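You operate a simulated robot arm through the tools that you are given. There is no shell and no other tool. Be economical: measure what you need, move in short steps, check, and stop when the job is done.

The job below is to be done with a simulated robot arm. You get a single attempt, and the scene is never put back.

## Task
Press the silver sleeve once, with the yellow dial at its printed size.
Fine: sleeve in the nest, nest slid in, one full stroke with fingers clear of the die, nest slid out again. Where these are worked on the way, their far stop is far enough and under half their travel is too little: press nest.

Only the result counts: the job must be done as asked and must still hold three seconds after the hand-in. Knocking over, shifting, dropping, spilling or breaking anything else fails it.

## Robot
A 6-joint arm with a two-finger parallel gripper, fixed in place. Base frame: the origin is at the foot of the arm, x ahead of it, y to its left, z up. Readings come in cm, rad, newtons and seconds.
With the tool pointing down near the work surface it reaches from about 26 to 66 cm from the base axis. Its first joint turns from -1.152 to 1.152 rad. Payload 2.9 kg.
The tool frame sits at the grasp point between the pads (the TCP): z along the fingers, y along the line on which they close. The tips reach 3 cm beyond it. The gripper opens to 11 cm. The fingers are 2 cm wide and 1 cm thick; the gripper's body (4.8 by 11.2 cm) begins 5.5 cm behind the TCP.
Orientation is that of the tool frame in the base frame, as a unit quaternion [x, y, z, w]. With the fingers straight down and closing along the base's y, the tool's x points along the base's -x, its y along +y and its z along -z.

## Interface
- The arm moves only by the tool servo_tool. Its arguments are lists of equal length, an entry for each row: "linear": the shift along the base's x, y, z in cm, a list of three; "angular": the turn, a rotation vector about the base's x, y, z in rad, a list of three; "claw": the opening, from 0 (shut) to 1 (fully open). In form: {"linear": [[x, y, z], ...], "angular": [[ax, ay, az], ...], "claw": [claw, ...]}. A call has 1 to 20 rows; each row is the pose to reach, as a shift and turn from the pose commanded when the call began. Each row takes 0.2 s and may step no farther than 5 cm and 0.15 rad from the row before; otherwise, or with a gripper value out of range, the whole call is refused. Where a pose cannot be reached the arm comes as near as it can. A force on the tool above 40 N (or 10 N above the force at the start of the call, whichever is more), or a blocked arm, ends the call early, and 0.2 s more pass. The fingers move at their own pace (about 10.8 cm/s each) and stop on an object; they squeeze with about 29 N. The grip force told is the motor's: it shows also when the fingers shut on nothing. Time passes only in rows, and 0.2 s behind the last, so rows that repeat a pose let the fingers close. The reply holds the time, the measured pose of the TCP, the force on the tool along the base axes, the opening and the grip force, in the units named above and with some noise, with the torque about the TCP (base axes, N m) and any sound that the robot's microphone picked up.
- Cameras (640 x 400 px; columns grow to the right, rows downward): "scene" is fixed at [9.01, 43.61, 139.79]; the picture's right is [-0.67, -0.74, 0.00], its down [-0.34, 0.31, -0.89] and it looks along [0.66, -0.60, -0.46] (base axes); focal length 218 px, centre (320, 200). "wrist" rides on the gripper at [7.2, 1.7, -10.3] in the tool frame; the picture's right is [-0.23, 0.97, 0.00], its down [-0.76, -0.18, -0.62] and it looks along [-0.61, -0.14, 0.78] (tool axes); focal length 222 px, centre (320, 200). There is no depth. A picture from a camera that has moved, and an enlarged one, comes with that camera's place and axes in the base frame and with its lens.
- snapshot(camera): a new picture of that camera. The clock stands still meanwhile.
- zoom(camera, box): a new picture of the part [left, top, right, bottom] of that camera's present view, enlarged. The clock stands still meanwhile.
- sign_off(): hands the job in; it is judged then, once.

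Work in short steps. Places have to be worked out from the pictures, the camera data and where the tool is seen: move nearer, look again, correct. Check each grasp and each placing, and mend what went wrong. You have 120 turns and 84 pictures in all, those below and enlarged ones among them. Open the gripper and draw the arm clear of the work before you hand the job in, unless the task says otherwise; then end with one line.

The tools are called by a JSON object that holds its "fn" and its "kwargs". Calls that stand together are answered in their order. servo_tool: Moves the arm, as the interface text tells. Its arguments: {"type":"object","properties":{"linear":{"type":"array","items":{"type":"array","items":{"type":"number"}}},"angular":{"type":"array","items":{"type":"array","items":{"type":"number"}}},"claw":{"type":"array","items":{"type":"number"}}},"required":["linear","angular","claw"]} The other tools are called the same way: snapshot (camera) takes a picture; zoom (camera, box) takes an enlarged picture of a part of a camera's view; sign_off () hands the job in.

At the start:

```text
clock: 0.0
position: [32.75, 20.69, 130.58]
ee_rot: [0.0, 1.0, 0.0, 0.001]
wrist_force: [0.2, -0.3, 0.8]
torque: [-0.03, -0.01, 0.01]
width: 11.0
grasp_force: 0.1
```

scene: 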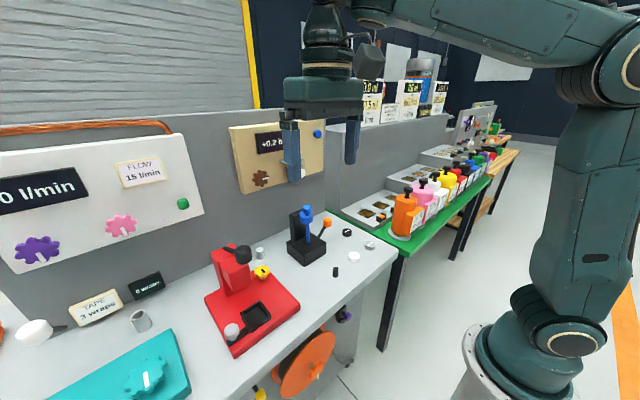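
wrist: 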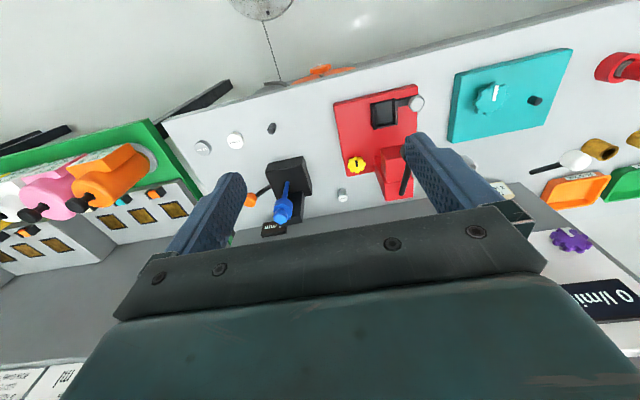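

The red press with a yellow dial and a black nest stands on the bench; I zoom in on it from both cameras.

{"fn": "zoom", "kwargs": {"camera": "scene", "box": [190, 220, 310, 360]}}

{"fn": "zoom", "kwargs": {"camera": "wrist", "box": [320, 70, 450, 220]}}

{"fn": "zoom", "kwargs": {"camera": "wrist", "box": [180, 100, 350, 240]}}

{"fn": "zoom", "kwargs": {"camera": "scene", "box": [280, 190, 400, 290]}}

```text
2.86 times, centred on (250, 290) of scene
camera zoom: at [9.01, 43.61, 139.79], right [-0.67, -0.74, 0.0], down [-0.34, 0.31, -0.89], along [0.66, -0.6, -0.46], focal length 622 px, centre (520, -57)
```

zoom: 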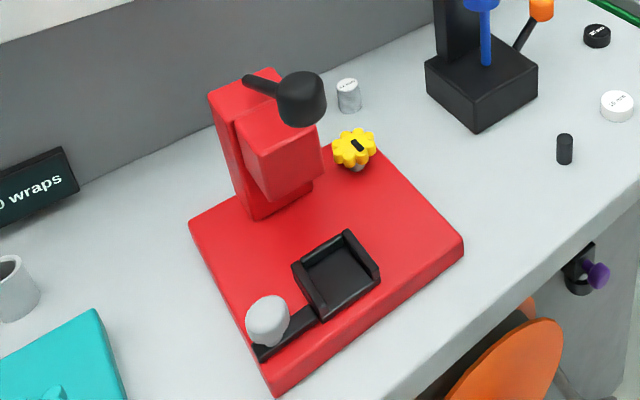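

```text
2.67 times, centred on (385, 145) of wrist
camera zoom: at [25.56, 22.41, 140.84], right [0.23, 0.97, 0.0], down [0.76, -0.18, 0.62], along [0.61, -0.14, -0.78], focal length 592 px, centre (147, 347)
```

zoom: 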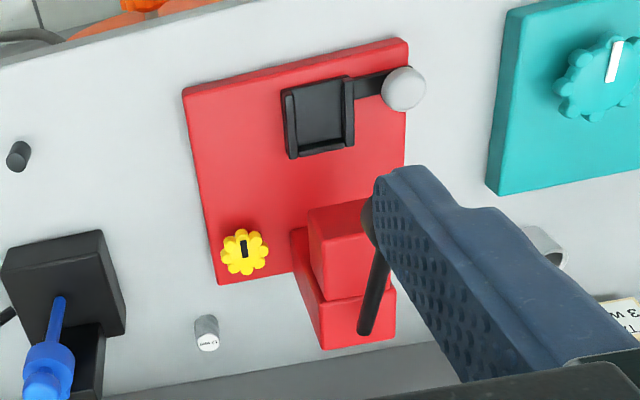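

```text
2.86 times, centred on (265, 170) of wrist
camera zoom: at [25.56, 22.41, 140.84], right [0.23, 0.97, 0.0], down [0.76, -0.18, 0.62], along [0.61, -0.14, -0.78], focal length 635 px, centre (477, 286)
```

zoom: 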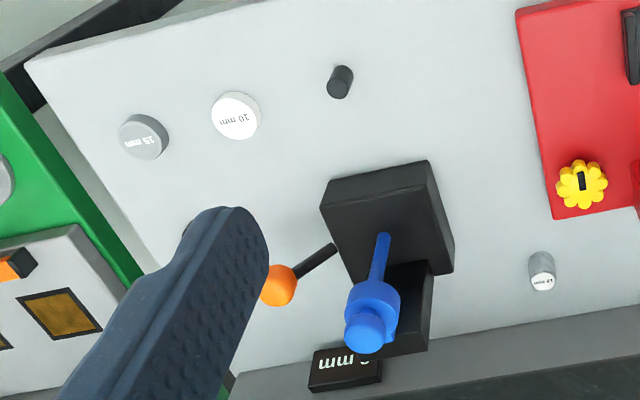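

```text
4.00 times, centred on (340, 240) of scene
camera zoom: at [9.01, 43.61, 139.79], right [-0.67, -0.74, 0.0], down [-0.34, 0.31, -0.89], along [0.66, -0.6, -0.46], focal length 871 px, centre (240, 40)
```

zoom: 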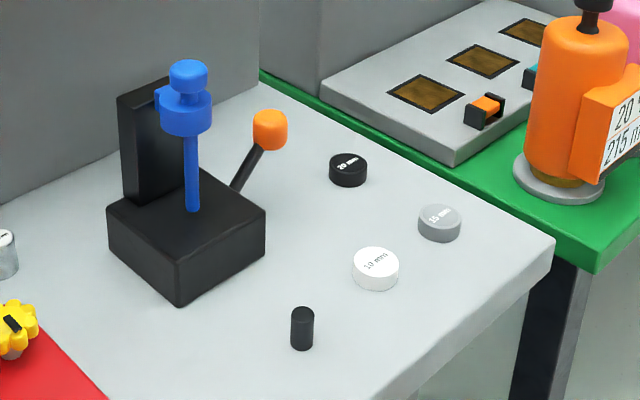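

Positions estimated: sleeve ≈ (64.7, 20, 88), dial ≈ (54.4, 25.1, 92), nest ≈ (44.3, 32.8, 91), nest handle knob ≈ (42.8, 38.5, 93). I move the wrist camera in line with the press for a better look.

{"fn": "servo_tool", "kwargs": {"linear": [[0, 4, 0], [-2, 8, -2]], "angular": [[0, 0, 0], [0, 0, 0]], "claw": [1, 1]}}

{"fn": "snapshot", "kwargs": {"camera": "wrist"}}

{"fn": "zoom", "kwargs": {"camera": "wrist", "box": [240, 60, 400, 240]}}

```text
clock: 0.6
position: [30.92, 28.85, 128.69]
ee_rot: [0.0, 1.0, 0.0, 0.001]
wrist_force: [-0.4, -0.2, 0.2]
torque: [-0.04, 0.0, 0.0]
width: 10.98
grasp_force: 0.1
```

```text
77 pictures are left
camera wrist: at [23.69, 30.51, 138.92], right [0.23, 0.97, 0.0], down [0.76, -0.18, 0.62], along [0.61, -0.14, -0.78], focal length 222 px, centre (320, 200)
```

wrist: 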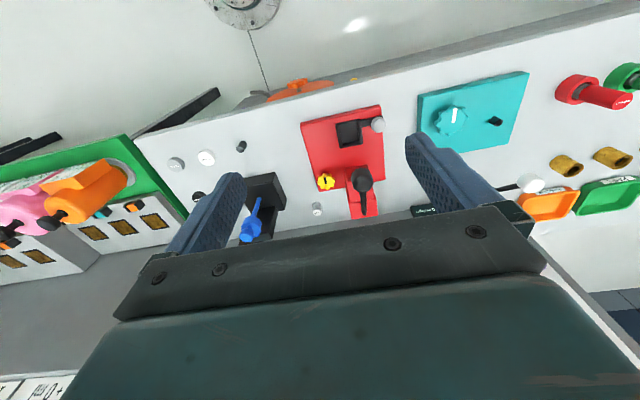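

```text
2.22 times, centred on (320, 150) of wrist
camera zoom: at [23.69, 30.51, 138.92], right [0.23, 0.97, 0.0], down [0.76, -0.18, 0.62], along [0.61, -0.14, -0.78], focal length 494 px, centre (320, 311)
```

zoom: 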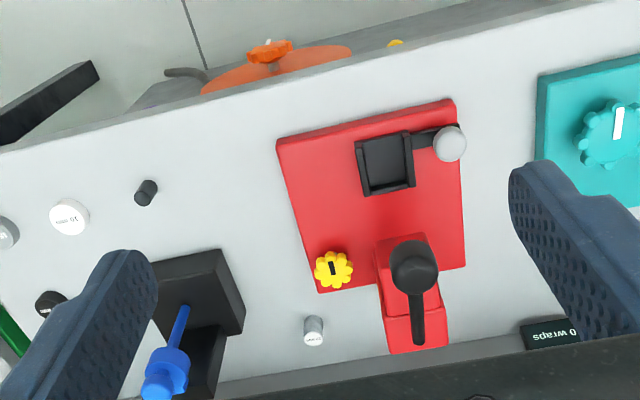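

The lever knob appears to be at ≈ (43, 32.5, 111), above the nest, with the pivot at ≈ (55, 32.5, 105). I go closer to the dial and sleeve on the right side to read them.

{"fn": "servo_tool", "kwargs": {"linear": [[0, -4, -2], [2, -7, -6], [4, -7, -10], [6, -7, -14], [7, -7, -18]], "angular": [[0, 0, 0], [0, 0, 0], [0, 0, 0], [0, 0, 0], [0, 0, 0]], "claw": [1, 1, 1, 1, 1]}}

{"fn": "snapshot", "kwargs": {"camera": "wrist"}}

{"fn": "zoom", "kwargs": {"camera": "wrist", "box": [320, 170, 400, 220]}}

{"fn": "zoom", "kwargs": {"camera": "wrist", "box": [300, 210, 380, 260]}}

```text
refused: row 2 steps farther than a row can; nothing moved
```

```text
75 pictures are left
camera wrist: at [23.69, 30.51, 138.92], right [0.23, 0.97, 0.0], down [0.76, -0.18, 0.62], along [0.61, -0.14, -0.78], focal length 222 px, centre (320, 200)
```

wrist: 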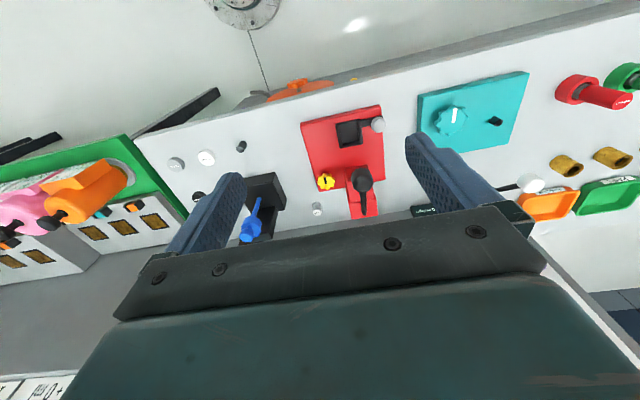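

```text
8.00 times, centred on (360, 195) of wrist
camera zoom: at [23.69, 30.51, 138.92], right [0.23, 0.97, 0.0], down [0.76, -0.18, 0.62], along [0.61, -0.14, -0.78], focal length 1777 px, centre (0, 240)
```

zoom: 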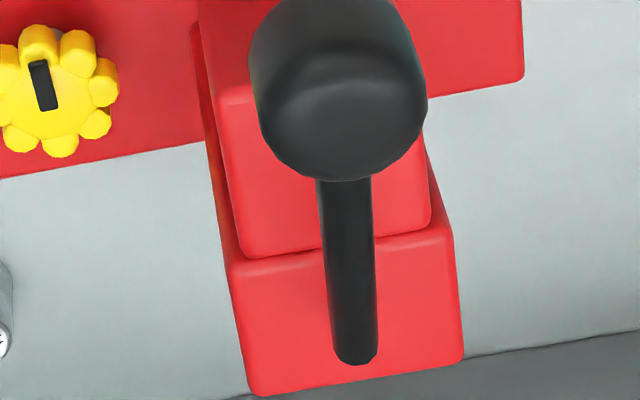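

```text
8.00 times, centred on (340, 235) of wrist
camera zoom: at [23.69, 30.51, 138.92], right [0.23, 0.97, 0.0], down [0.76, -0.18, 0.62], along [0.61, -0.14, -0.78], focal length 1777 px, centre (160, -80)
```

zoom: 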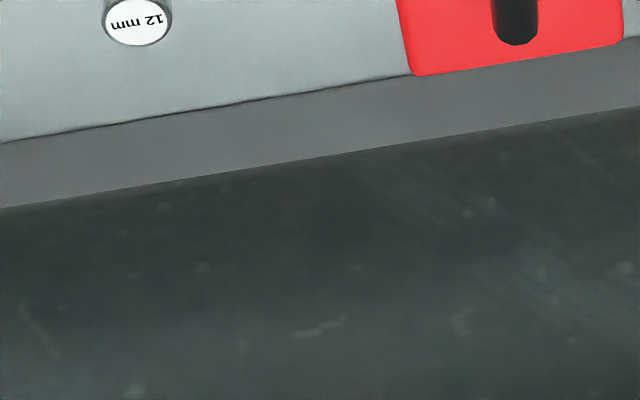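

The call was refused (a step too large), but the sleeve reads 12 mm. I repeat with smaller steps.

{"fn": "servo_tool", "kwargs": {"linear": [[0, -4, -2], [2, -7, -4], [4, -7, -8], [6, -7, -12], [7, -7, -16], [7, -7, -18]], "angular": [[0, 0, 0], [0, 0, 0], [0, 0, 0], [0, 0, 0], [0, 0, 0], [0, 0, 0]], "claw": [1, 1, 1, 1, 1, 1]}}

{"fn": "snapshot", "kwargs": {"camera": "wrist"}}

{"fn": "zoom", "kwargs": {"camera": "wrist", "box": [320, 175, 400, 225]}}

```text
clock: 2.0
position: [37.8, 21.79, 110.64]
ee_rot: [-0.001, 1.0, -0.001, 0.0]
wrist_force: [-0.3, 0.9, -0.2]
torque: [-0.01, -0.03, -0.02]
width: 11.01
grasp_force: 0.0
```

```text
72 pictures are left
camera wrist: at [30.63, 23.44, 120.91], right [0.23, 0.97, 0.0], down [0.76, -0.18, 0.62], along [0.61, -0.14, -0.78], focal length 222 px, centre (320, 200)
```

wrist: 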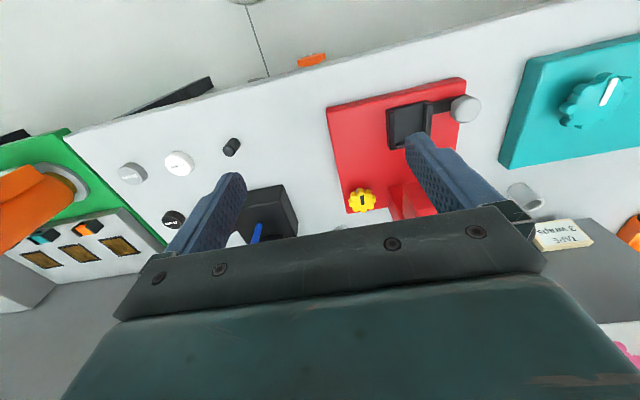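

```text
8.00 times, centred on (360, 200) of wrist
camera zoom: at [30.63, 23.44, 120.91], right [0.23, 0.97, 0.0], down [0.76, -0.18, 0.62], along [0.61, -0.14, -0.78], focal length 1777 px, centre (0, 200)
```

zoom: 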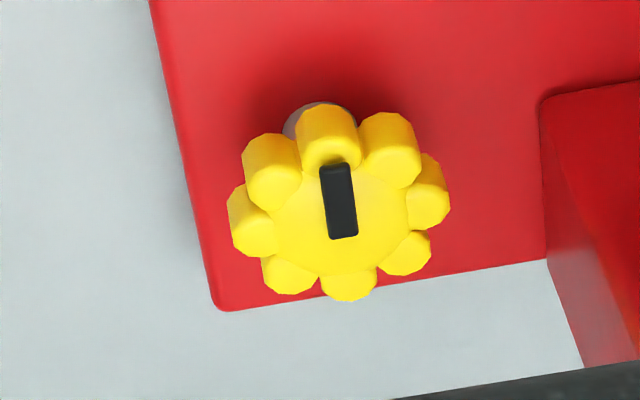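

No scale is seen by the dial yet; I zoom with the scene camera on the dial, and on the display by the black stand.

{"fn": "zoom", "kwargs": {"camera": "scene", "box": [236, 252, 292, 287]}}

{"fn": "zoom", "kwargs": {"camera": "scene", "box": [200, 110, 340, 210]}}

{"fn": "zoom", "kwargs": {"camera": "scene", "box": [200, 230, 300, 300]}}

```text
11.43 times, centred on (264, 270) of scene
camera zoom: at [9.01, 43.61, 139.79], right [-0.67, -0.74, 0.0], down [-0.34, 0.31, -0.89], along [0.66, -0.6, -0.46], focal length 2488 px, centre (960, -594)
```

zoom: 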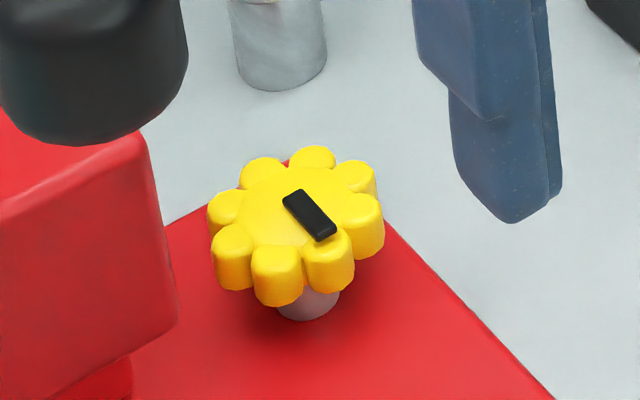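

```text
4.00 times, centred on (270, 160) of scene
camera zoom: at [9.01, 43.61, 139.79], right [-0.67, -0.74, 0.0], down [-0.34, 0.31, -0.89], along [0.66, -0.6, -0.46], focal length 871 px, centre (520, 360)
```

zoom: 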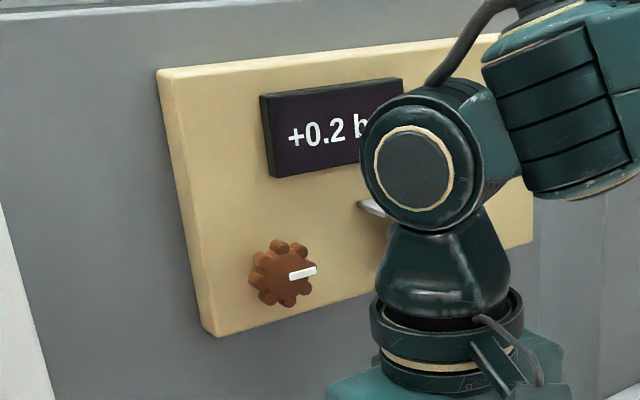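

```text
5.71 times, centred on (250, 265) of scene
camera zoom: at [9.01, 43.61, 139.79], right [-0.67, -0.74, 0.0], down [-0.34, 0.31, -0.89], along [0.66, -0.6, -0.46], focal length 1244 px, centre (720, -171)
```

zoom: 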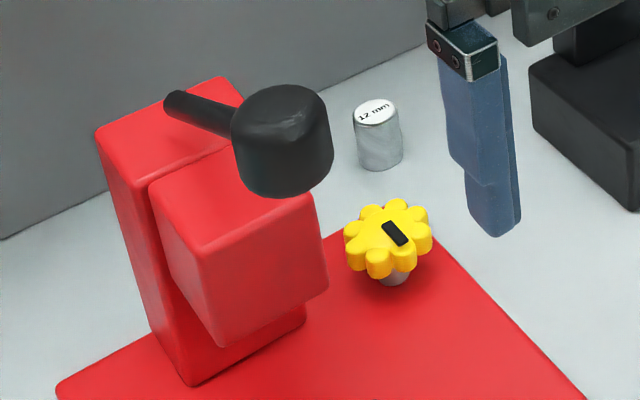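

The dial bears only a pointer; a black "… mm" display stands by the wall behind the black stand. I shift right to read it.

{"fn": "servo_tool", "kwargs": {"linear": [[-2, -4, 2], [-3, -8, 4], [-3, -12, 6]], "angular": [[0, 0, 0], [0, 0, 0], [0, 0, 0]], "claw": [1, 1, 1]}}

{"fn": "snapshot", "kwargs": {"camera": "wrist"}}

```text
clock: 2.8
position: [34.8, 9.78, 116.52]
ee_rot: [-0.001, 1.0, 0.001, 0.001]
wrist_force: [-0.1, -0.3, 0.5]
torque: [0.01, -0.01, -0.02]
width: 11.0
grasp_force: 0.1
```

```text
67 pictures are left
camera wrist: at [27.62, 11.42, 126.77], right [0.23, 0.97, 0.0], down [0.76, -0.18, 0.62], along [0.61, -0.14, -0.78], focal length 222 px, centre (320, 200)
```

wrist: 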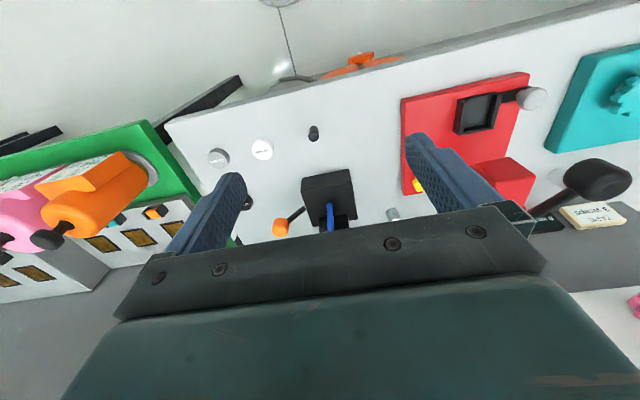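

I retreat up and back so the display lands between the fingers.

{"fn": "servo_tool", "kwargs": {"linear": [[-2, 0, 4], [-3, 0, 8], [-4, 0, 12], [-4, 1, 15]], "angular": [[0, 0, 0], [0, 0, 0], [0, 0, 0], [0, 0, 0]], "claw": [1, 1, 1, 1]}}

{"fn": "zoom", "kwargs": {"camera": "wrist", "box": [280, 150, 400, 230]}}

```text
clock: 3.8
position: [30.61, 10.76, 131.65]
ee_rot: [-0.001, 1.0, 0.0, 0.0]
wrist_force: [-0.1, -0.3, -0.3]
torque: [0.0, -0.01, -0.02]
width: 10.99
grasp_force: 0.0
```

```text
5.00 times, centred on (340, 190) of wrist
camera zoom: at [23.45, 12.41, 141.87], right [0.23, 0.97, 0.0], down [0.76, -0.18, 0.62], along [0.61, -0.14, -0.78], focal length 1111 px, centre (220, 250)
```

zoom: 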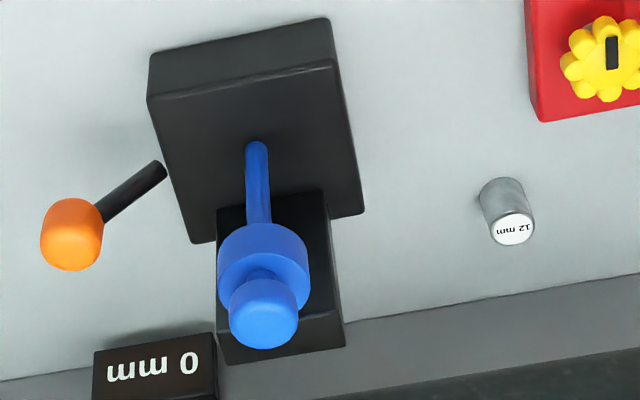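

The stand's display reads 0 mm (perhaps not the press's). I judge the dial at ≈ (53.6, 25, top 93.5) on a vertical shaft; I go above it with the jaws turned to close along x (away from the press head at y > 30).

{"fn": "servo_tool", "kwargs": {"linear": [[2, 1, -2], [4, 2, -4], [6, 3, -7], [8, 4, -10], [10, 5, -13], [12, 6, -16], [14, 7, -18], [16, 8.5, -20], [18, 10, -22], [20, 12, -22], [23, 14.2, -22]], "angular": [[0, 0, 0.143], [0, 0, 0.286], [0, 0, 0.429], [0, 0, 0.572], [0, 0, 0.715], [0, 0, 0.858], [0, 0, 1.0], [0, 0, 1.143], [0, 0, 1.286], [0, 0, 1.43], [0, 0, 1.571]], "claw": [1, 1, 1, 1, 1, 1, 1, 1, 0.8, 0.7, 0.65]}}

{"fn": "snapshot", "kwargs": {"camera": "wrist"}}

{"fn": "snapshot", "kwargs": {"camera": "scene"}}

```text
clock: 6.2
position: [54.01, 25.03, 109.61]
ee_rot: [0.708, -0.706, 0.0, -0.001]
wrist_force: [-0.8, -0.2, 0.5]
torque: [0.0, 0.01, -0.01]
width: 7.14
grasp_force: 0.0
```

```text
65 pictures are left
camera wrist: at [52.26, 17.68, 119.84], right [-0.97, 0.22, 0.0], down [0.18, 0.76, 0.62], along [0.14, 0.61, -0.78], focal length 222 px, centre (320, 200)
```

wrist: 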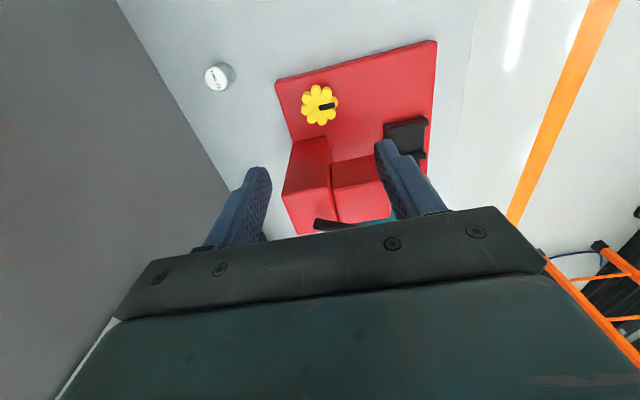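

```text
64 pictures are left
```

scene: 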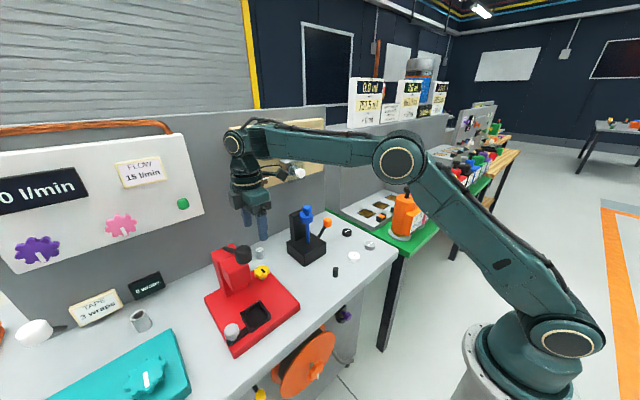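

The dial centre checks out at ≈ (53.8, 24.85). I zoom once for markings before descending.

{"fn": "zoom", "kwargs": {"camera": "wrist", "box": [272, 64, 368, 134]}}

{"fn": "servo_tool", "kwargs": {"linear": [[-0.1, -0.2, -4], [-0.2, -0.2, -8], [-0.2, -0.2, -12], [-0.2, -0.2, -14], [-0.2, -0.2, -15.1]], "angular": [[0, 0, 0], [0, 0, 0], [0, 0, 0], [0, 0, 0], [0, 0, 0]], "claw": [0.65, 0.65, 0.65, 0.65, 0.65]}}

{"fn": "snapshot", "kwargs": {"camera": "wrist"}}

```text
5.71 times, centred on (320, 99) of wrist
camera zoom: at [52.26, 17.68, 119.84], right [-0.97, 0.22, 0.0], down [0.18, 0.76, 0.62], along [0.14, 0.61, -0.78], focal length 1269 px, centre (320, 777)
```

zoom: 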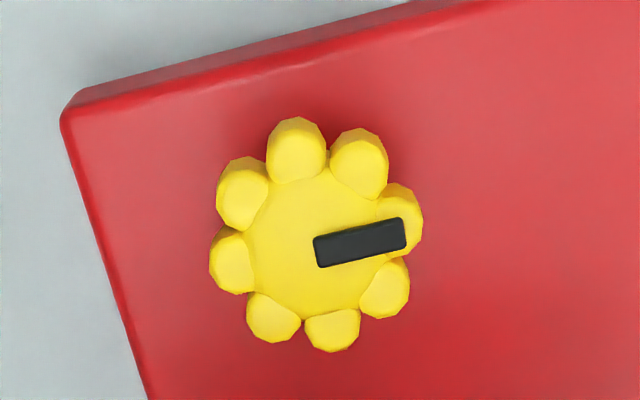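

```text
clock: 7.4
position: [53.65, 24.63, 94.52]
ee_rot: [0.707, -0.707, 0.0, 0.0]
wrist_force: [0.7, 0.1, 1.0]
torque: [0.0, 0.01, 0.03]
width: 7.16
grasp_force: 0.1
```

```text
62 pictures are left
camera wrist: at [52.06, 17.44, 104.76], right [-0.97, 0.23, 0.0], down [0.18, 0.76, 0.62], along [0.14, 0.61, -0.78], focal length 222 px, centre (320, 200)
```

wrist: 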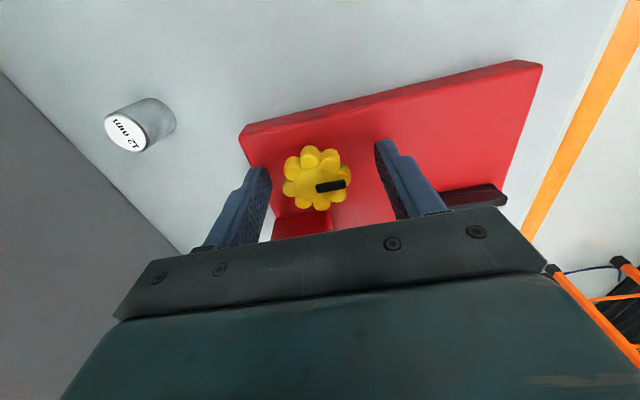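

The dial is centred between the fingers. I close on it and turn it a little counter-clockwise, listening for clicks.

{"fn": "servo_tool", "kwargs": {"linear": [[0.1, 0.1, 0], [0.1, 0.1, 0], [0.1, 0.1, 0], [0.1, 0.1, 0], [0.1, 0.1, 0], [0.1, 0.1, 0]], "angular": [[0, 0, 0], [0, 0, 0], [0, 0, 0], [0, 0, 0.1], [0, 0, 0.2], [0, 0, 0.3]], "claw": [0.3, 0.3, 0.3, 0.3, 0.3, 0.3]}}

{"fn": "snapshot", "kwargs": {"camera": "wrist"}}

{"fn": "snapshot", "kwargs": {"camera": "scene"}}

```text
clock: 8.7
position: [54.05, 24.78, 94.67]
ee_rot: [0.774, -0.633, 0.003, -0.004]
wrist_force: [9.1, 2.2, -4.2]
torque: [-0.2, 0.42, -0.03]
width: 4.01
grasp_force: 44.9
stopped in row 6: the force on the tool passed its limit (the readings are from after the stop); the commanded pose is now the measured one
```

```text
61 pictures are left
camera wrist: at [53.78, 17.25, 104.77], right [-1.0, 0.03, -0.01], down [0.02, 0.78, 0.63], along [0.03, 0.63, -0.78], focal length 222 px, centre (320, 200)
```

wrist: 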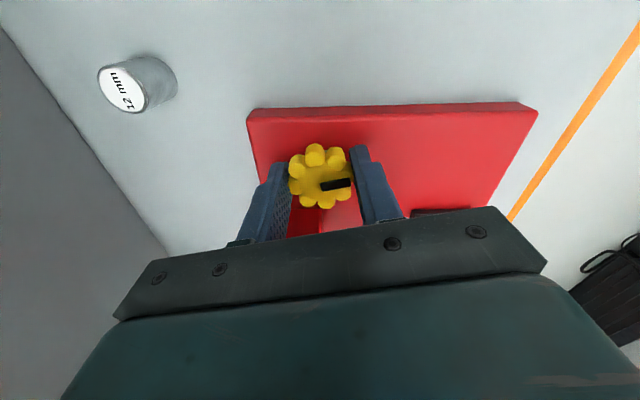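

```text
60 pictures are left
```

scene: 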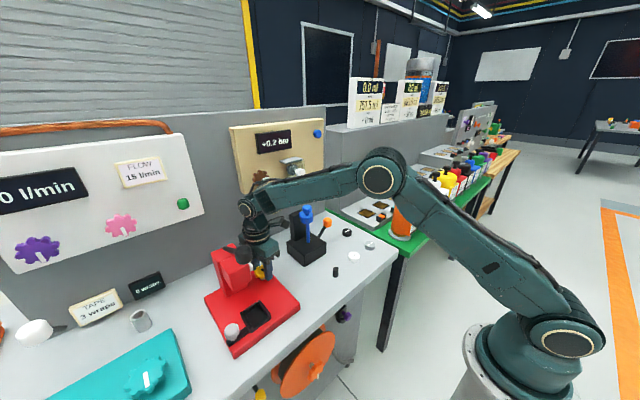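

The dial turns with the hand, and the jaws centred it at x ≈ 54.05; I continue turning from here.

{"fn": "servo_tool", "kwargs": {"linear": [[0, 0, 0], [0, 0, 0], [0, 0, 0], [0, 0, 0]], "angular": [[0, 0, 0.06], [0, 0, 0.12], [0, 0, 0.18], [0, 0, 0.24]], "claw": [0.34, 0.34, 0.34, 0.34]}}

{"fn": "snapshot", "kwargs": {"camera": "wrist"}}

{"fn": "zoom", "kwargs": {"camera": "scene", "box": [190, 220, 310, 360]}}

```text
clock: 9.7
position: [54.04, 24.76, 94.49]
ee_rot: [0.845, -0.535, 0.002, -0.005]
wrist_force: [25.9, 5.3, -9.3]
torque: [-0.12, 1.08, -0.09]
width: 4.01
grasp_force: 45.1
```

```text
59 pictures are left
camera wrist: at [55.61, 17.41, 104.77], right [-0.98, -0.21, -0.01], down [-0.17, 0.76, 0.63], along [-0.12, 0.61, -0.78], focal length 222 px, centre (320, 200)
```

wrist: 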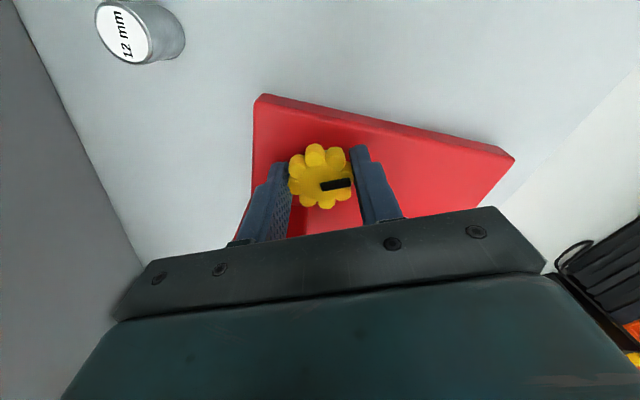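

```text
2.86 times, centred on (250, 290) of scene
camera zoom: at [9.1, 43.63, 139.77], right [-0.67, -0.74, 0.0], down [-0.34, 0.31, -0.89], along [0.66, -0.6, -0.46], focal length 622 px, centre (520, -57)
```

zoom: 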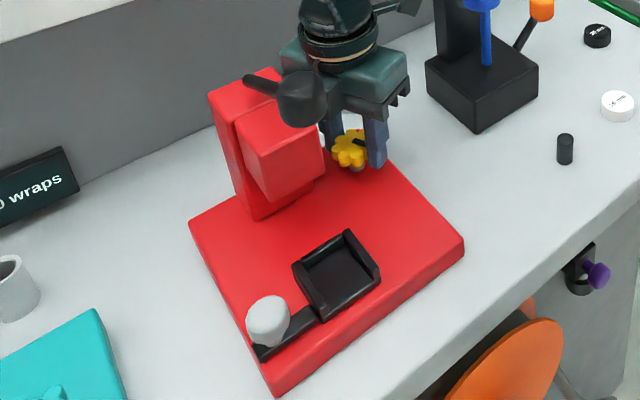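

The dial turned about 0.45 rad with no sound. I look for a readout elsewhere in the scene picture.

{"fn": "zoom", "kwargs": {"camera": "scene", "box": [330, 60, 520, 180]}}

{"fn": "zoom", "kwargs": {"camera": "scene", "box": [270, 190, 350, 270]}}

{"fn": "zoom", "kwargs": {"camera": "scene", "box": [0, 250, 230, 400]}}

```text
3.33 times, centred on (425, 120) of scene
camera zoom: at [9.1, 43.63, 139.77], right [-0.67, -0.74, 0.0], down [-0.34, 0.31, -0.89], along [0.66, -0.6, -0.46], focal length 726 px, centre (-30, 467)
```

zoom: 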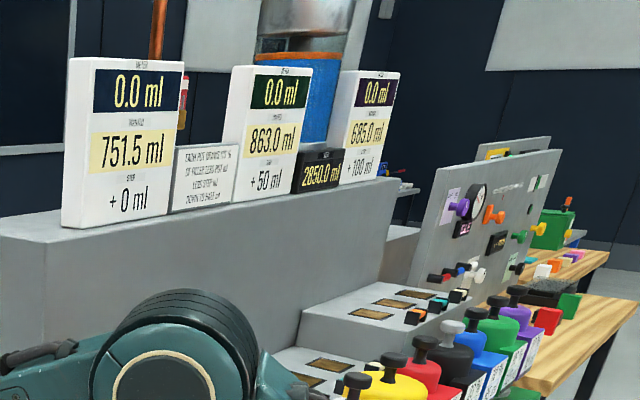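

```text
5.00 times, centred on (310, 230) of scene
camera zoom: at [9.1, 43.63, 139.77], right [-0.67, -0.74, 0.0], down [-0.34, 0.31, -0.89], along [0.66, -0.6, -0.46], focal length 1089 px, centre (370, 50)
```

zoom: 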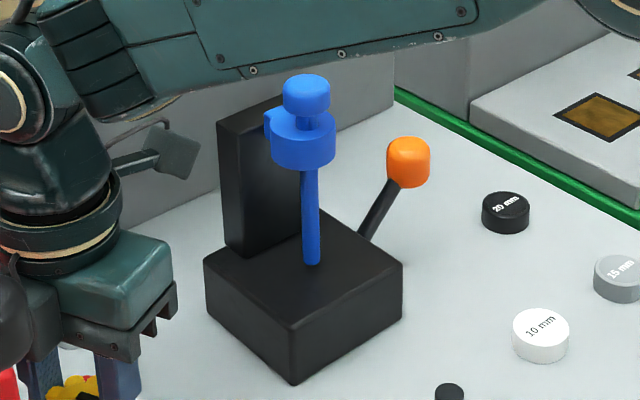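

```text
2.67 times, centred on (115, 325) of scene
camera zoom: at [9.1, 43.63, 139.77], right [-0.67, -0.74, 0.0], down [-0.34, 0.31, -0.89], along [0.66, -0.6, -0.46], focal length 581 px, centre (867, -133)
```

zoom: 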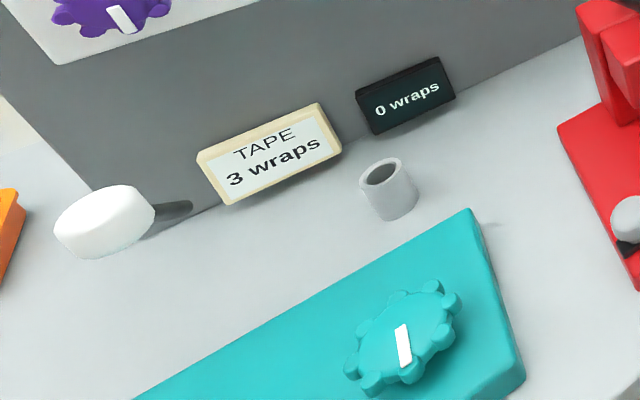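

No press readout seen there; the "0 mm" display by the stand is the only candidate. I release the dial, lift and go back to read it.

{"fn": "servo_tool", "kwargs": {"linear": [[0, 0, 0], [0, 0, 0], [0, 0, 4], [0, 0, 8], [0, 0, 12], [0, 0, 15]], "angular": [[0, 0, 0], [0, 0, 0], [0, 0, 0], [0, 0, 0], [0, 0, -0.1], [0, 0, -0.24]], "claw": [0.65, 0.65, 0.65, 0.65, 0.65, 0.8]}}

{"fn": "servo_tool", "kwargs": {"linear": [[-2, -2, 2], [-4, -4, 4], [-6, -6, 6], [-8, -8, 8], [-10, -9.5, 10], [-12, -11, 12], [-14, -12, 14], [-16, -13, 16], [-18, -14, 18], [-20, -14, 20], [-22, -14, 22], [-23.4, -14, 22], [-23.4, -14, 22]], "angular": [[0, 0, -0.14], [0, 0, -0.28], [0, 0, -0.42], [0, 0, -0.56], [0, 0, -0.7], [0, 0, -0.84], [0, 0, -0.98], [0, 0, -1.12], [0, 0, -1.26], [0, 0, -1.4], [0, 0, -1.54], [0, 0, -1.68], [0, 0, -1.76]], "claw": [0.8, 1, 1, 1, 1, 1, 1, 1, 1, 1, 1, 1, 1]}}

{"fn": "snapshot", "kwargs": {"camera": "wrist"}}

{"fn": "zoom", "kwargs": {"camera": "wrist", "box": [260, 150, 400, 240]}}

```text
clock: 11.1
position: [53.92, 24.82, 109.73]
ee_rot: [0.775, -0.632, 0.002, -0.005]
wrist_force: [-1.0, 0.1, -0.2]
torque: [0.03, 0.0, 0.01]
width: 8.79
grasp_force: 0.0
```

```text
clock: 13.9
position: [30.62, 10.82, 131.73]
ee_rot: [-0.005, 1.0, -0.004, 0.001]
wrist_force: [-0.5, -0.6, 0.2]
torque: [0.0, 0.02, 0.01]
width: 11.0
grasp_force: 0.1
```

```text
54 pictures are left
camera wrist: at [23.39, 12.45, 141.86], right [0.22, 0.98, -0.01], down [0.76, -0.16, 0.63], along [0.61, -0.14, -0.78], focal length 222 px, centre (320, 200)
```

wrist: 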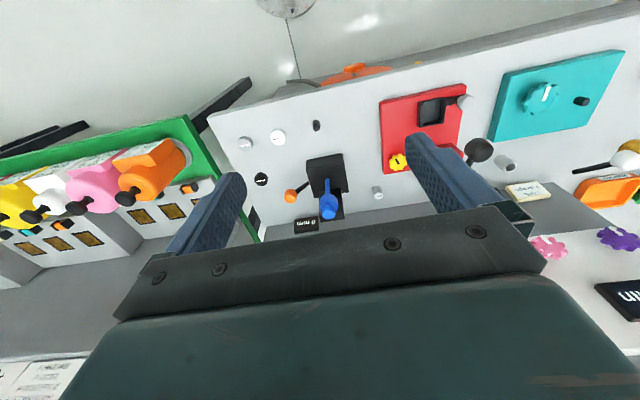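

```text
4.44 times, centred on (330, 195) of wrist
camera zoom: at [23.39, 12.45, 141.86], right [0.22, 0.98, -0.01], down [0.76, -0.16, 0.63], along [0.61, -0.14, -0.78], focal length 987 px, centre (276, 222)
```

zoom: 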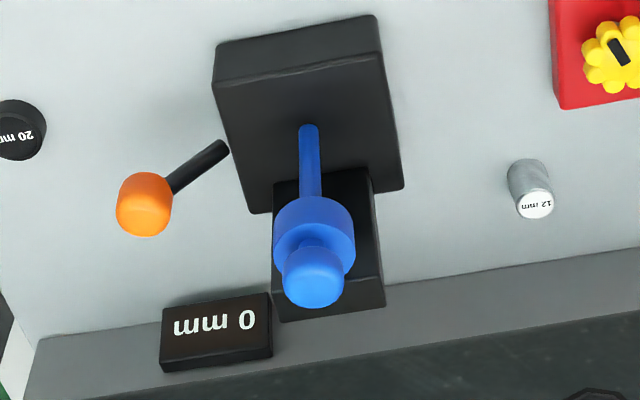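

Still 0 mm, so it belongs to the stand. The dial pointer did move; I tilt the hand to look more level at the front of the press for a scale or readout.

{"fn": "servo_tool", "kwargs": {"linear": [[1, 2, -3.5], [2, 4, -7], [3, 6, -10.5], [4, 8, -14], [5, 10, -17.5], [6, 11, -21], [6.4, 11.2, -24]], "angular": [[0, -0.1, 0], [0, -0.2, 0], [0, -0.3, 0], [0, -0.4, 0], [0, -0.5, 0], [0, -0.6, 0], [0, -0.7, 0]], "claw": [1, 1, 1, 1, 1, 1, 1]}}

{"fn": "snapshot", "kwargs": {"camera": "wrist"}}

```text
clock: 15.5
position: [42.43, 29.82, 132.73]
ee_rot: [-0.003, 0.964, -0.011, 0.265]
wrist_force: [0.2, -0.3, 0.3]
torque: [0.01, 0.01, 0.03]
width: 10.98
grasp_force: 0.1
out of reach, approached as far as the arm can: row 1, 2, 3, 4, 5, 6, 7
```

```text
52 pictures are left
camera wrist: at [31.0, 31.62, 137.78], right [0.19, 0.98, 0.1], down [0.34, -0.16, 0.93], along [0.92, -0.15, -0.36], focal length 222 px, centre (320, 200)
```

wrist: 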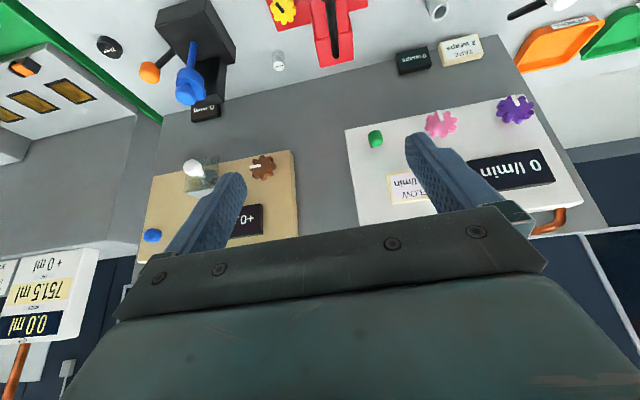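

The tilt was only partly reachable, but gives a good view. I zoom to the press and its dial.

{"fn": "zoom", "kwargs": {"camera": "wrist", "box": [250, 0, 370, 75]}}

{"fn": "zoom", "kwargs": {"camera": "scene", "box": [236, 252, 292, 287]}}

```text
5.33 times, centred on (310, 38) of wrist
camera zoom: at [31.0, 31.62, 137.78], right [0.19, 0.98, 0.1], down [0.34, -0.16, 0.93], along [0.92, -0.15, -0.36], focal length 1185 px, centre (373, 1067)
```

zoom: 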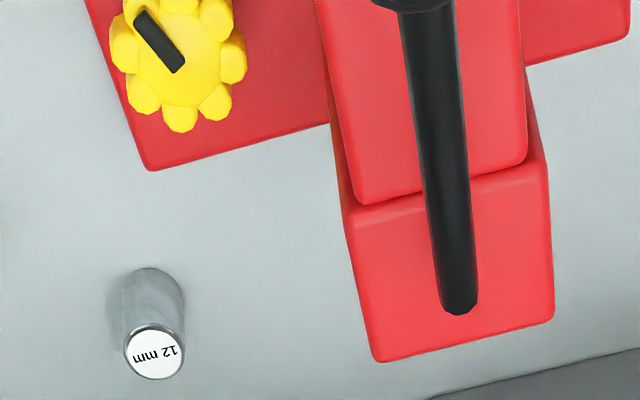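

```text
11.43 times, centred on (264, 270) of scene
camera zoom: at [9.01, 43.61, 139.79], right [-0.67, -0.74, 0.0], down [-0.34, 0.31, -0.89], along [0.66, -0.6, -0.46], focal length 2488 px, centre (960, -594)
```

zoom: 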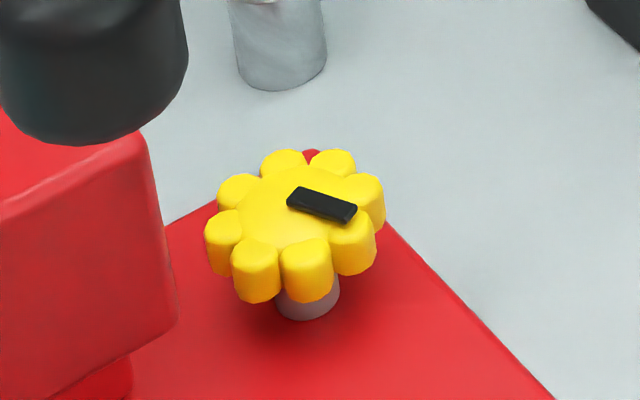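

No scale anywhere near; I'll turn the dial further and listen. First a null row to see what the commanded pose is now.

{"fn": "servo_tool", "kwargs": {"linear": [[0, 0, 0]], "angular": [[0, 0, 0]], "claw": [1]}}

```text
clock: 15.9
position: [42.46, 29.87, 132.72]
ee_rot: [-0.004, 0.964, -0.009, 0.265]
wrist_force: [-0.6, 0.3, 0.4]
torque: [0.03, -0.02, -0.01]
width: 11.03
grasp_force: 0.1
```

{"fn": "servo_tool", "kwargs": {"linear": [[0, -2, -1], [0, -4, -2], [0, -6, -3], [1, -8, -4]], "angular": [[0, 0.134, 0], [0, 0.268, 0], [0, 0.402, 0], [0, 0.536, 0]], "claw": [1, 1, 1, 1]}}

{"fn": "servo_tool", "kwargs": {"linear": [[1, 0.4, -2], [2, 0.8, -4], [3, 1.2, -6], [5, 1.8, -8], [7, 2.4, -10], [9, 2.8, -12], [10.5, 2.9, -15], [10.65, 2.95, -18]], "angular": [[0, 0, 0.14], [0, 0, 0.28], [0, 0, 0.42], [0, 0, 0.56], [0, 0, 0.7], [0, 0, 0.84], [0, 0, 0.98], [0, 0, 1.12]], "claw": [1, 1, 1, 1, 0.9, 0.8, 0.7, 0.65]}}

```text
clock: 16.9
position: [42.99, 21.52, 129.27]
ee_rot: [-0.006, 1.0, -0.008, 0.0]
wrist_force: [0.0, -1.2, -0.1]
torque: [0.02, 0.02, 0.01]
width: 10.99
grasp_force: 0.1
```

```text
clock: 18.7
position: [53.49, 24.27, 111.08]
ee_rot: [-0.535, 0.845, -0.007, 0.005]
wrist_force: [1.0, 0.1, -0.1]
torque: [-0.02, -0.03, 0.0]
width: 7.14
grasp_force: 0.0
```

I descend onto the dial at (54.1, 24.8), grip it and turn a 0.9 rad counter-clockwise stroke.

{"fn": "servo_tool", "kwargs": {"linear": [[0.6, 0.5, -4], [0.6, 0.5, -8], [0.6, 0.5, -12], [0.6, 0.5, -15], [0.6, 0.5, -16.6], [0.6, 0.5, -16.6], [0.6, 0.5, -16.6]], "angular": [[0, 0, 0], [0, 0, 0], [0, 0, 0], [0, 0, 0], [0, 0, 0], [0, 0, 0], [0, 0, 0]], "claw": [0.65, 0.65, 0.65, 0.65, 0.65, 0.35, 0.35]}}

{"fn": "servo_tool", "kwargs": {"linear": [[0, 0, 0], [0, 0, 0], [0, 0, 0], [0, 0, 0], [0, 0, 0], [0, 0, 0], [0, 0, 0], [0, 0, 0], [0, 0, 0]], "angular": [[0, 0, 0.1], [0, 0, 0.2], [0, 0, 0.3], [0, 0, 0.4], [0, 0, 0.5], [0, 0, 0.6], [0, 0, 0.7], [0, 0, 0.8], [0, 0, 0.9]], "claw": [0.35, 0.35, 0.35, 0.35, 0.35, 0.35, 0.35, 0.35, 0.35]}}

{"fn": "snapshot", "kwargs": {"camera": "wrist"}}

```text
clock: 19.8
position: [56.98, 26.32, 97.66]
ee_rot: [-0.541, 0.841, -0.008, 0.015]
wrist_force: [-0.5, 0.4, 4.3]
torque: [0.16, 0.16, 0.02]
width: 7.14
grasp_force: 0.0
out of reach, approached as far as the arm can: row 2, 3, 4, 5
stopped in row 5: the force on the tool passed its limit (the readings are from after the stop); the commanded pose is now the measured one
```

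```text
clock: 21.8
position: [56.82, 26.24, 97.46]
ee_rot: [0.853, -0.521, 0.002, -0.016]
wrist_force: [0.0, 0.3, -0.6]
torque: [-0.03, 0.0, -0.04]
width: 3.86
grasp_force: 0.0
```

```text
49 pictures are left
camera wrist: at [58.54, 18.69, 107.66], right [-0.97, -0.24, -0.03], down [-0.2, 0.74, 0.64], along [-0.14, 0.62, -0.77], focal length 222 px, centre (320, 200)
```

wrist: 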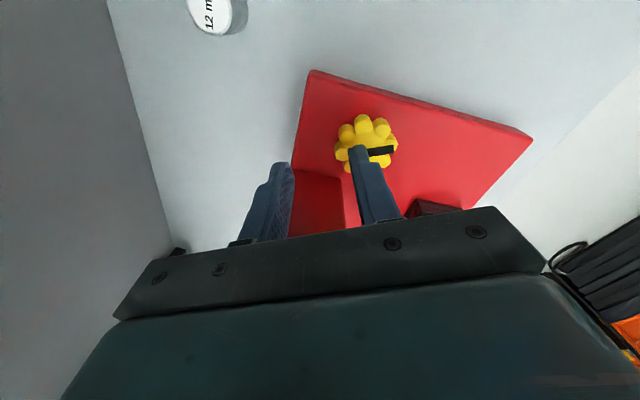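

The descent at that yaw was out of reach and slid aside; I back up straight, and re-level.

{"fn": "servo_tool", "kwargs": {"linear": [[0, 0, 4], [0, 0, 8], [-1.4, -0.7, 12], [-2.7, -1.4, 12.5]], "angular": [[0, 0, 0], [0, 0, 0], [0, 0, -0.1], [0, 0, -0.2]], "claw": [0.4, 0.5, 0.65, 0.65]}}

{"fn": "snapshot", "kwargs": {"camera": "wrist"}}

{"fn": "zoom", "kwargs": {"camera": "scene", "box": [190, 220, 310, 360]}}

```text
clock: 22.8
position: [54.01, 24.69, 110.09]
ee_rot: [0.796, -0.605, 0.003, -0.016]
wrist_force: [0.0, -0.2, 0.2]
torque: [0.01, -0.02, 0.0]
width: 7.13
grasp_force: 0.0
```

```text
48 pictures are left
camera wrist: at [54.12, 17.05, 120.15], right [-1.0, -0.04, -0.03], down [-0.05, 0.77, 0.64], along [-0.01, 0.64, -0.77], focal length 222 px, centre (320, 200)
```

wrist: 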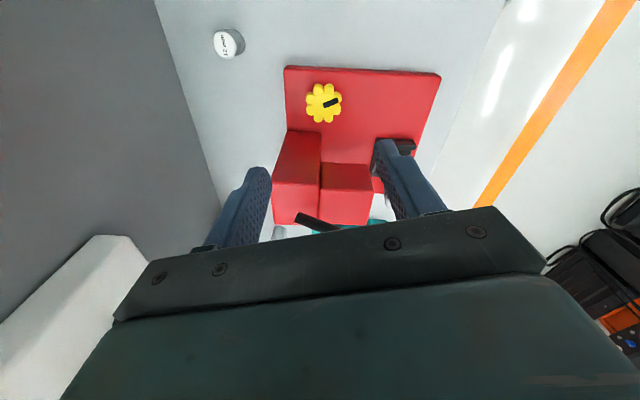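

```text
2.86 times, centred on (250, 290) of scene
camera zoom: at [9.01, 43.61, 139.79], right [-0.67, -0.74, 0.0], down [-0.34, 0.31, -0.89], along [0.66, -0.6, -0.46], focal length 622 px, centre (520, -57)
```

zoom: 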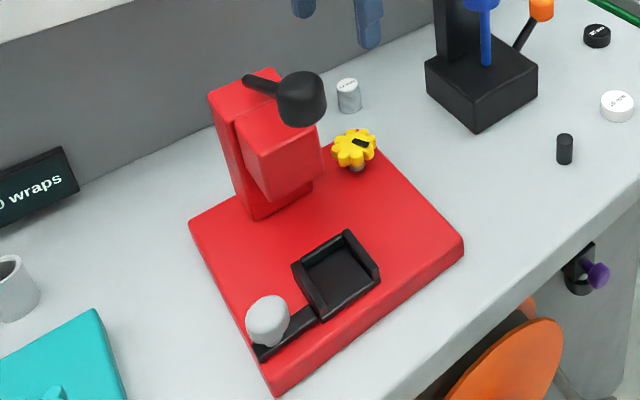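

Everything stands as before; dial pointer is now about 0.4 rad counter-clockwise of the front. I turn to yaw ≈ 90° and descend on the dial, checking before gripping.

{"fn": "servo_tool", "kwargs": {"linear": [[0.1, 0.1, -4], [0.1, 0.1, -8], [0.1, 0.1, -12], [0.1, 0.1, -14], [0.1, 0.1, -15.6]], "angular": [[0, 0, -0.1], [0, 0, -0.2], [0, 0, -0.27], [0, 0, -0.27], [0, 0, -0.27]], "claw": [0.65, 0.65, 0.65, 0.65, 0.65]}}

```text
clock: 23.8
position: [57.27, 26.42, 97.35]
ee_rot: [0.708, -0.706, 0.01, -0.022]
wrist_force: [-0.5, 0.6, 4.6]
torque: [0.01, 0.21, -0.06]
width: 7.16
grasp_force: 0.1
out of reach, approached as far as the arm can: row 2, 3, 4, 5
stopped in row 5: the force on the tool passed its limit (the readings are from after the stop); the commanded pose is now the measured one
```

The same spot was reachable before, so the arm must be in another configuration since the tilt. I back up and look at the arm.

{"fn": "servo_tool", "kwargs": {"linear": [[0, 0, 4], [0, 0, 8], [-1.5, -0.8, 12], [-3, -1.5, 13]], "angular": [[0, 0, 0], [0, 0, 0], [0, 0, 0], [0, 0, 0]], "claw": [0.65, 0.65, 0.65, 0.65]}}

{"fn": "snapshot", "kwargs": {"camera": "scene"}}

```text
clock: 24.8
position: [54.12, 25.0, 110.26]
ee_rot: [0.709, -0.705, 0.009, -0.02]
wrist_force: [-0.1, -0.7, -0.8]
torque: [0.01, 0.0, 0.04]
width: 7.15
grasp_force: 0.1
```

```text
46 pictures are left
```

scene: 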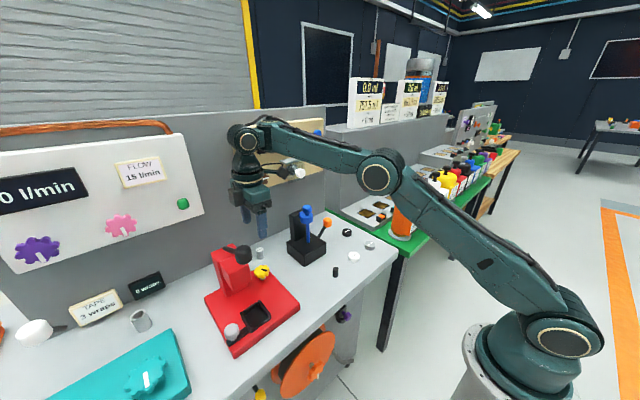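

Elbow and wrist lie differently than at the same pose before — another arm branch. I level the tool and go back to the start pose to compare.

{"fn": "servo_tool", "kwargs": {"linear": [[0, -1, 3]], "angular": [[-0.016, 0.041, 0]], "claw": [0.65]}}

{"fn": "servo_tool", "kwargs": {"linear": [[-2, -1, 2], [-4, -2, 4], [-6, -3, 6], [-8, -4, 8], [-10, -4, 10], [-12, -4, 12], [-14, -4, 14], [-16, -4, 16], [-18, -4, 17.5], [-20, -3.5, 17.5], [-21.4, -3.3, 17.3]], "angular": [[0, 0, -0.143], [0, 0, -0.286], [0, 0, -0.429], [0, 0, -0.572], [0, 0, -0.715], [0, 0, -0.858], [0, 0, -1.0], [0, 0, -1.143], [0, 0, -1.286], [0, 0, -1.43], [0, 0, -1.571]], "claw": [1, 1, 1, 1, 1, 1, 1, 1, 1, 1, 1]}}

{"fn": "snapshot", "kwargs": {"camera": "scene"}}

```text
clock: 25.2
position: [54.13, 24.31, 112.63]
ee_rot: [0.719, -0.695, 0.004, -0.004]
wrist_force: [1.9, -2.4, -0.3]
torque: [0.16, 0.21, -0.06]
width: 7.16
grasp_force: 0.0
out of reach, approached as far as the arm can: row 1
```

```text
clock: 27.6
position: [33.16, 20.77, 129.97]
ee_rot: [0.0, 1.0, -0.001, -0.001]
wrist_force: [-0.1, -0.4, -0.1]
torque: [0.02, 0.0, -0.02]
width: 11.0
grasp_force: 0.1
```

```text
45 pictures are left
```

scene: 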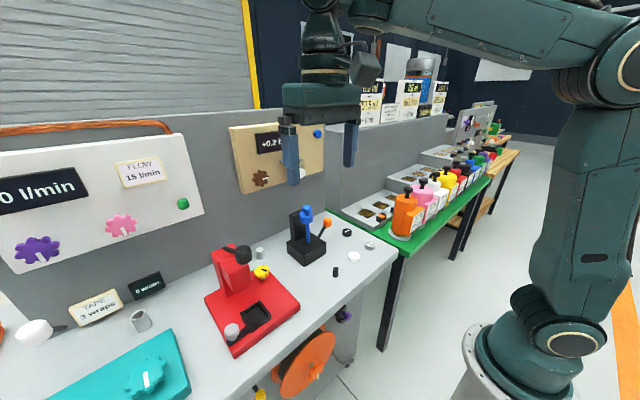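

The arm is back in the original posture. I repeat the route that worked, via (30.6, 10.8, 131.7).

{"fn": "servo_tool", "kwargs": {"linear": [[-1, -4, 0], [-2, -8, 1], [-2.5, -10, 1.7]], "angular": [[0, 0, 0], [0, 0, 0], [0, 0, 0]], "claw": [1, 1, 1]}}

{"fn": "servo_tool", "kwargs": {"linear": [[2, 1, -2], [4, 2, -4], [6, 3, -7], [8, 4, -10], [10, 5, -13], [12, 6, -16], [14, 7, -18], [16, 8.5, -20], [18, 10, -22], [20, 12, -22], [23.4, 14.2, -22]], "angular": [[0, 0, 0.143], [0, 0, 0.286], [0, 0, 0.429], [0, 0, 0.572], [0, 0, 0.715], [0, 0, 0.858], [0, 0, 1.0], [0, 0, 1.143], [0, 0, 1.286], [0, 0, 1.43], [0, 0, 1.571]], "claw": [1, 1, 1, 1, 1, 1, 1, 1, 0.8, 0.7, 0.65]}}

{"fn": "snapshot", "kwargs": {"camera": "scene"}}

```text
clock: 28.4
position: [30.56, 10.67, 131.53]
ee_rot: [-0.002, 1.0, -0.001, -0.001]
wrist_force: [0.0, -0.1, -0.5]
torque: [0.01, -0.01, 0.01]
width: 11.01
grasp_force: 0.1
```

```text
clock: 30.8
position: [53.8, 24.89, 109.81]
ee_rot: [0.709, -0.705, 0.0, -0.001]
wrist_force: [-0.4, 0.3, -0.3]
torque: [-0.02, 0.03, 0.0]
width: 7.16
grasp_force: 0.1
```

```text
44 pictures are left
```

scene: 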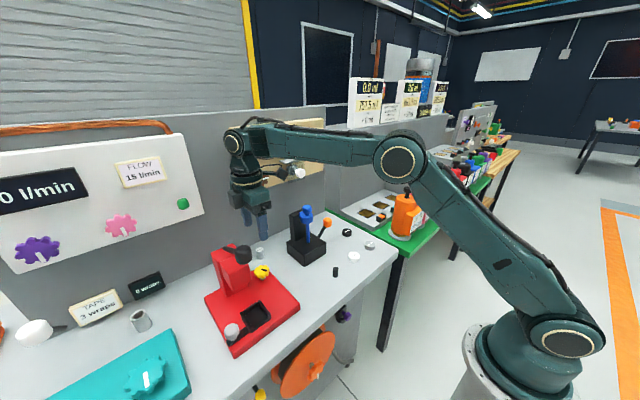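

Original posture again. I descend on the dial at (54.1, 24.8), grip, and turn counter-clockwise in small steps.

{"fn": "servo_tool", "kwargs": {"linear": [[0.3, -0.1, -4], [0.3, -0.1, -8], [0.3, -0.1, -12], [0.3, -0.1, -14], [0.3, -0.1, -15.3], [0.3, -0.1, -15.3], [0.3, -0.1, -15.3]], "angular": [[0, 0, 0], [0, 0, 0], [0, 0, -0.1], [0, 0, -0.2], [0, 0, -0.2], [0, 0, -0.2], [0, 0, -0.2]], "claw": [0.65, 0.65, 0.65, 0.65, 0.65, 0.35, 0.35]}}

```text
clock: 32.4
position: [54.08, 24.87, 94.45]
ee_rot: [-0.633, 0.774, 0.0, 0.001]
wrist_force: [-6.2, -8.8, 4.3]
torque: [0.9, 0.07, 0.04]
width: 4.12
grasp_force: 2.3
```

{"fn": "servo_tool", "kwargs": {"linear": [[0, 0, 0], [0, 0, 0], [0, 0, 0], [0, 0, 0], [0, 0, 0], [0, 0, 0], [0, 0, 0], [0, 0, 0]], "angular": [[0, 0, 0.1], [0, 0, 0.2], [0, 0, 0.3], [0, 0, 0.4], [0, 0, 0.5], [0, 0, 0.6], [0, 0, 0.7], [0, 0, 0.7]], "claw": [0.35, 0.35, 0.35, 0.35, 0.35, 0.35, 0.35, 0.35]}}

{"fn": "snapshot", "kwargs": {"camera": "wrist"}}

```text
clock: 34.2
position: [54.31, 24.68, 94.35]
ee_rot: [0.859, -0.511, 0.0, -0.001]
wrist_force: [4.6, -21.0, -1.3]
torque: [0.88, 0.69, -1.0]
width: 4.2
grasp_force: 3.3
```

```text
43 pictures are left
camera wrist: at [56.3, 17.54, 104.64], right [-0.96, -0.27, 0.0], down [-0.21, 0.75, 0.62], along [-0.16, 0.6, -0.78], focal length 222 px, centre (320, 200)
```

wrist: 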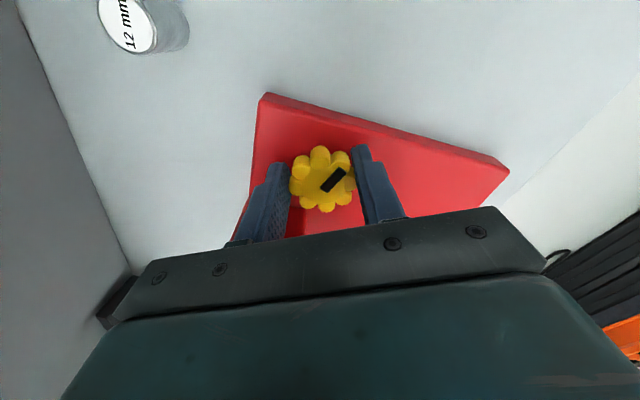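

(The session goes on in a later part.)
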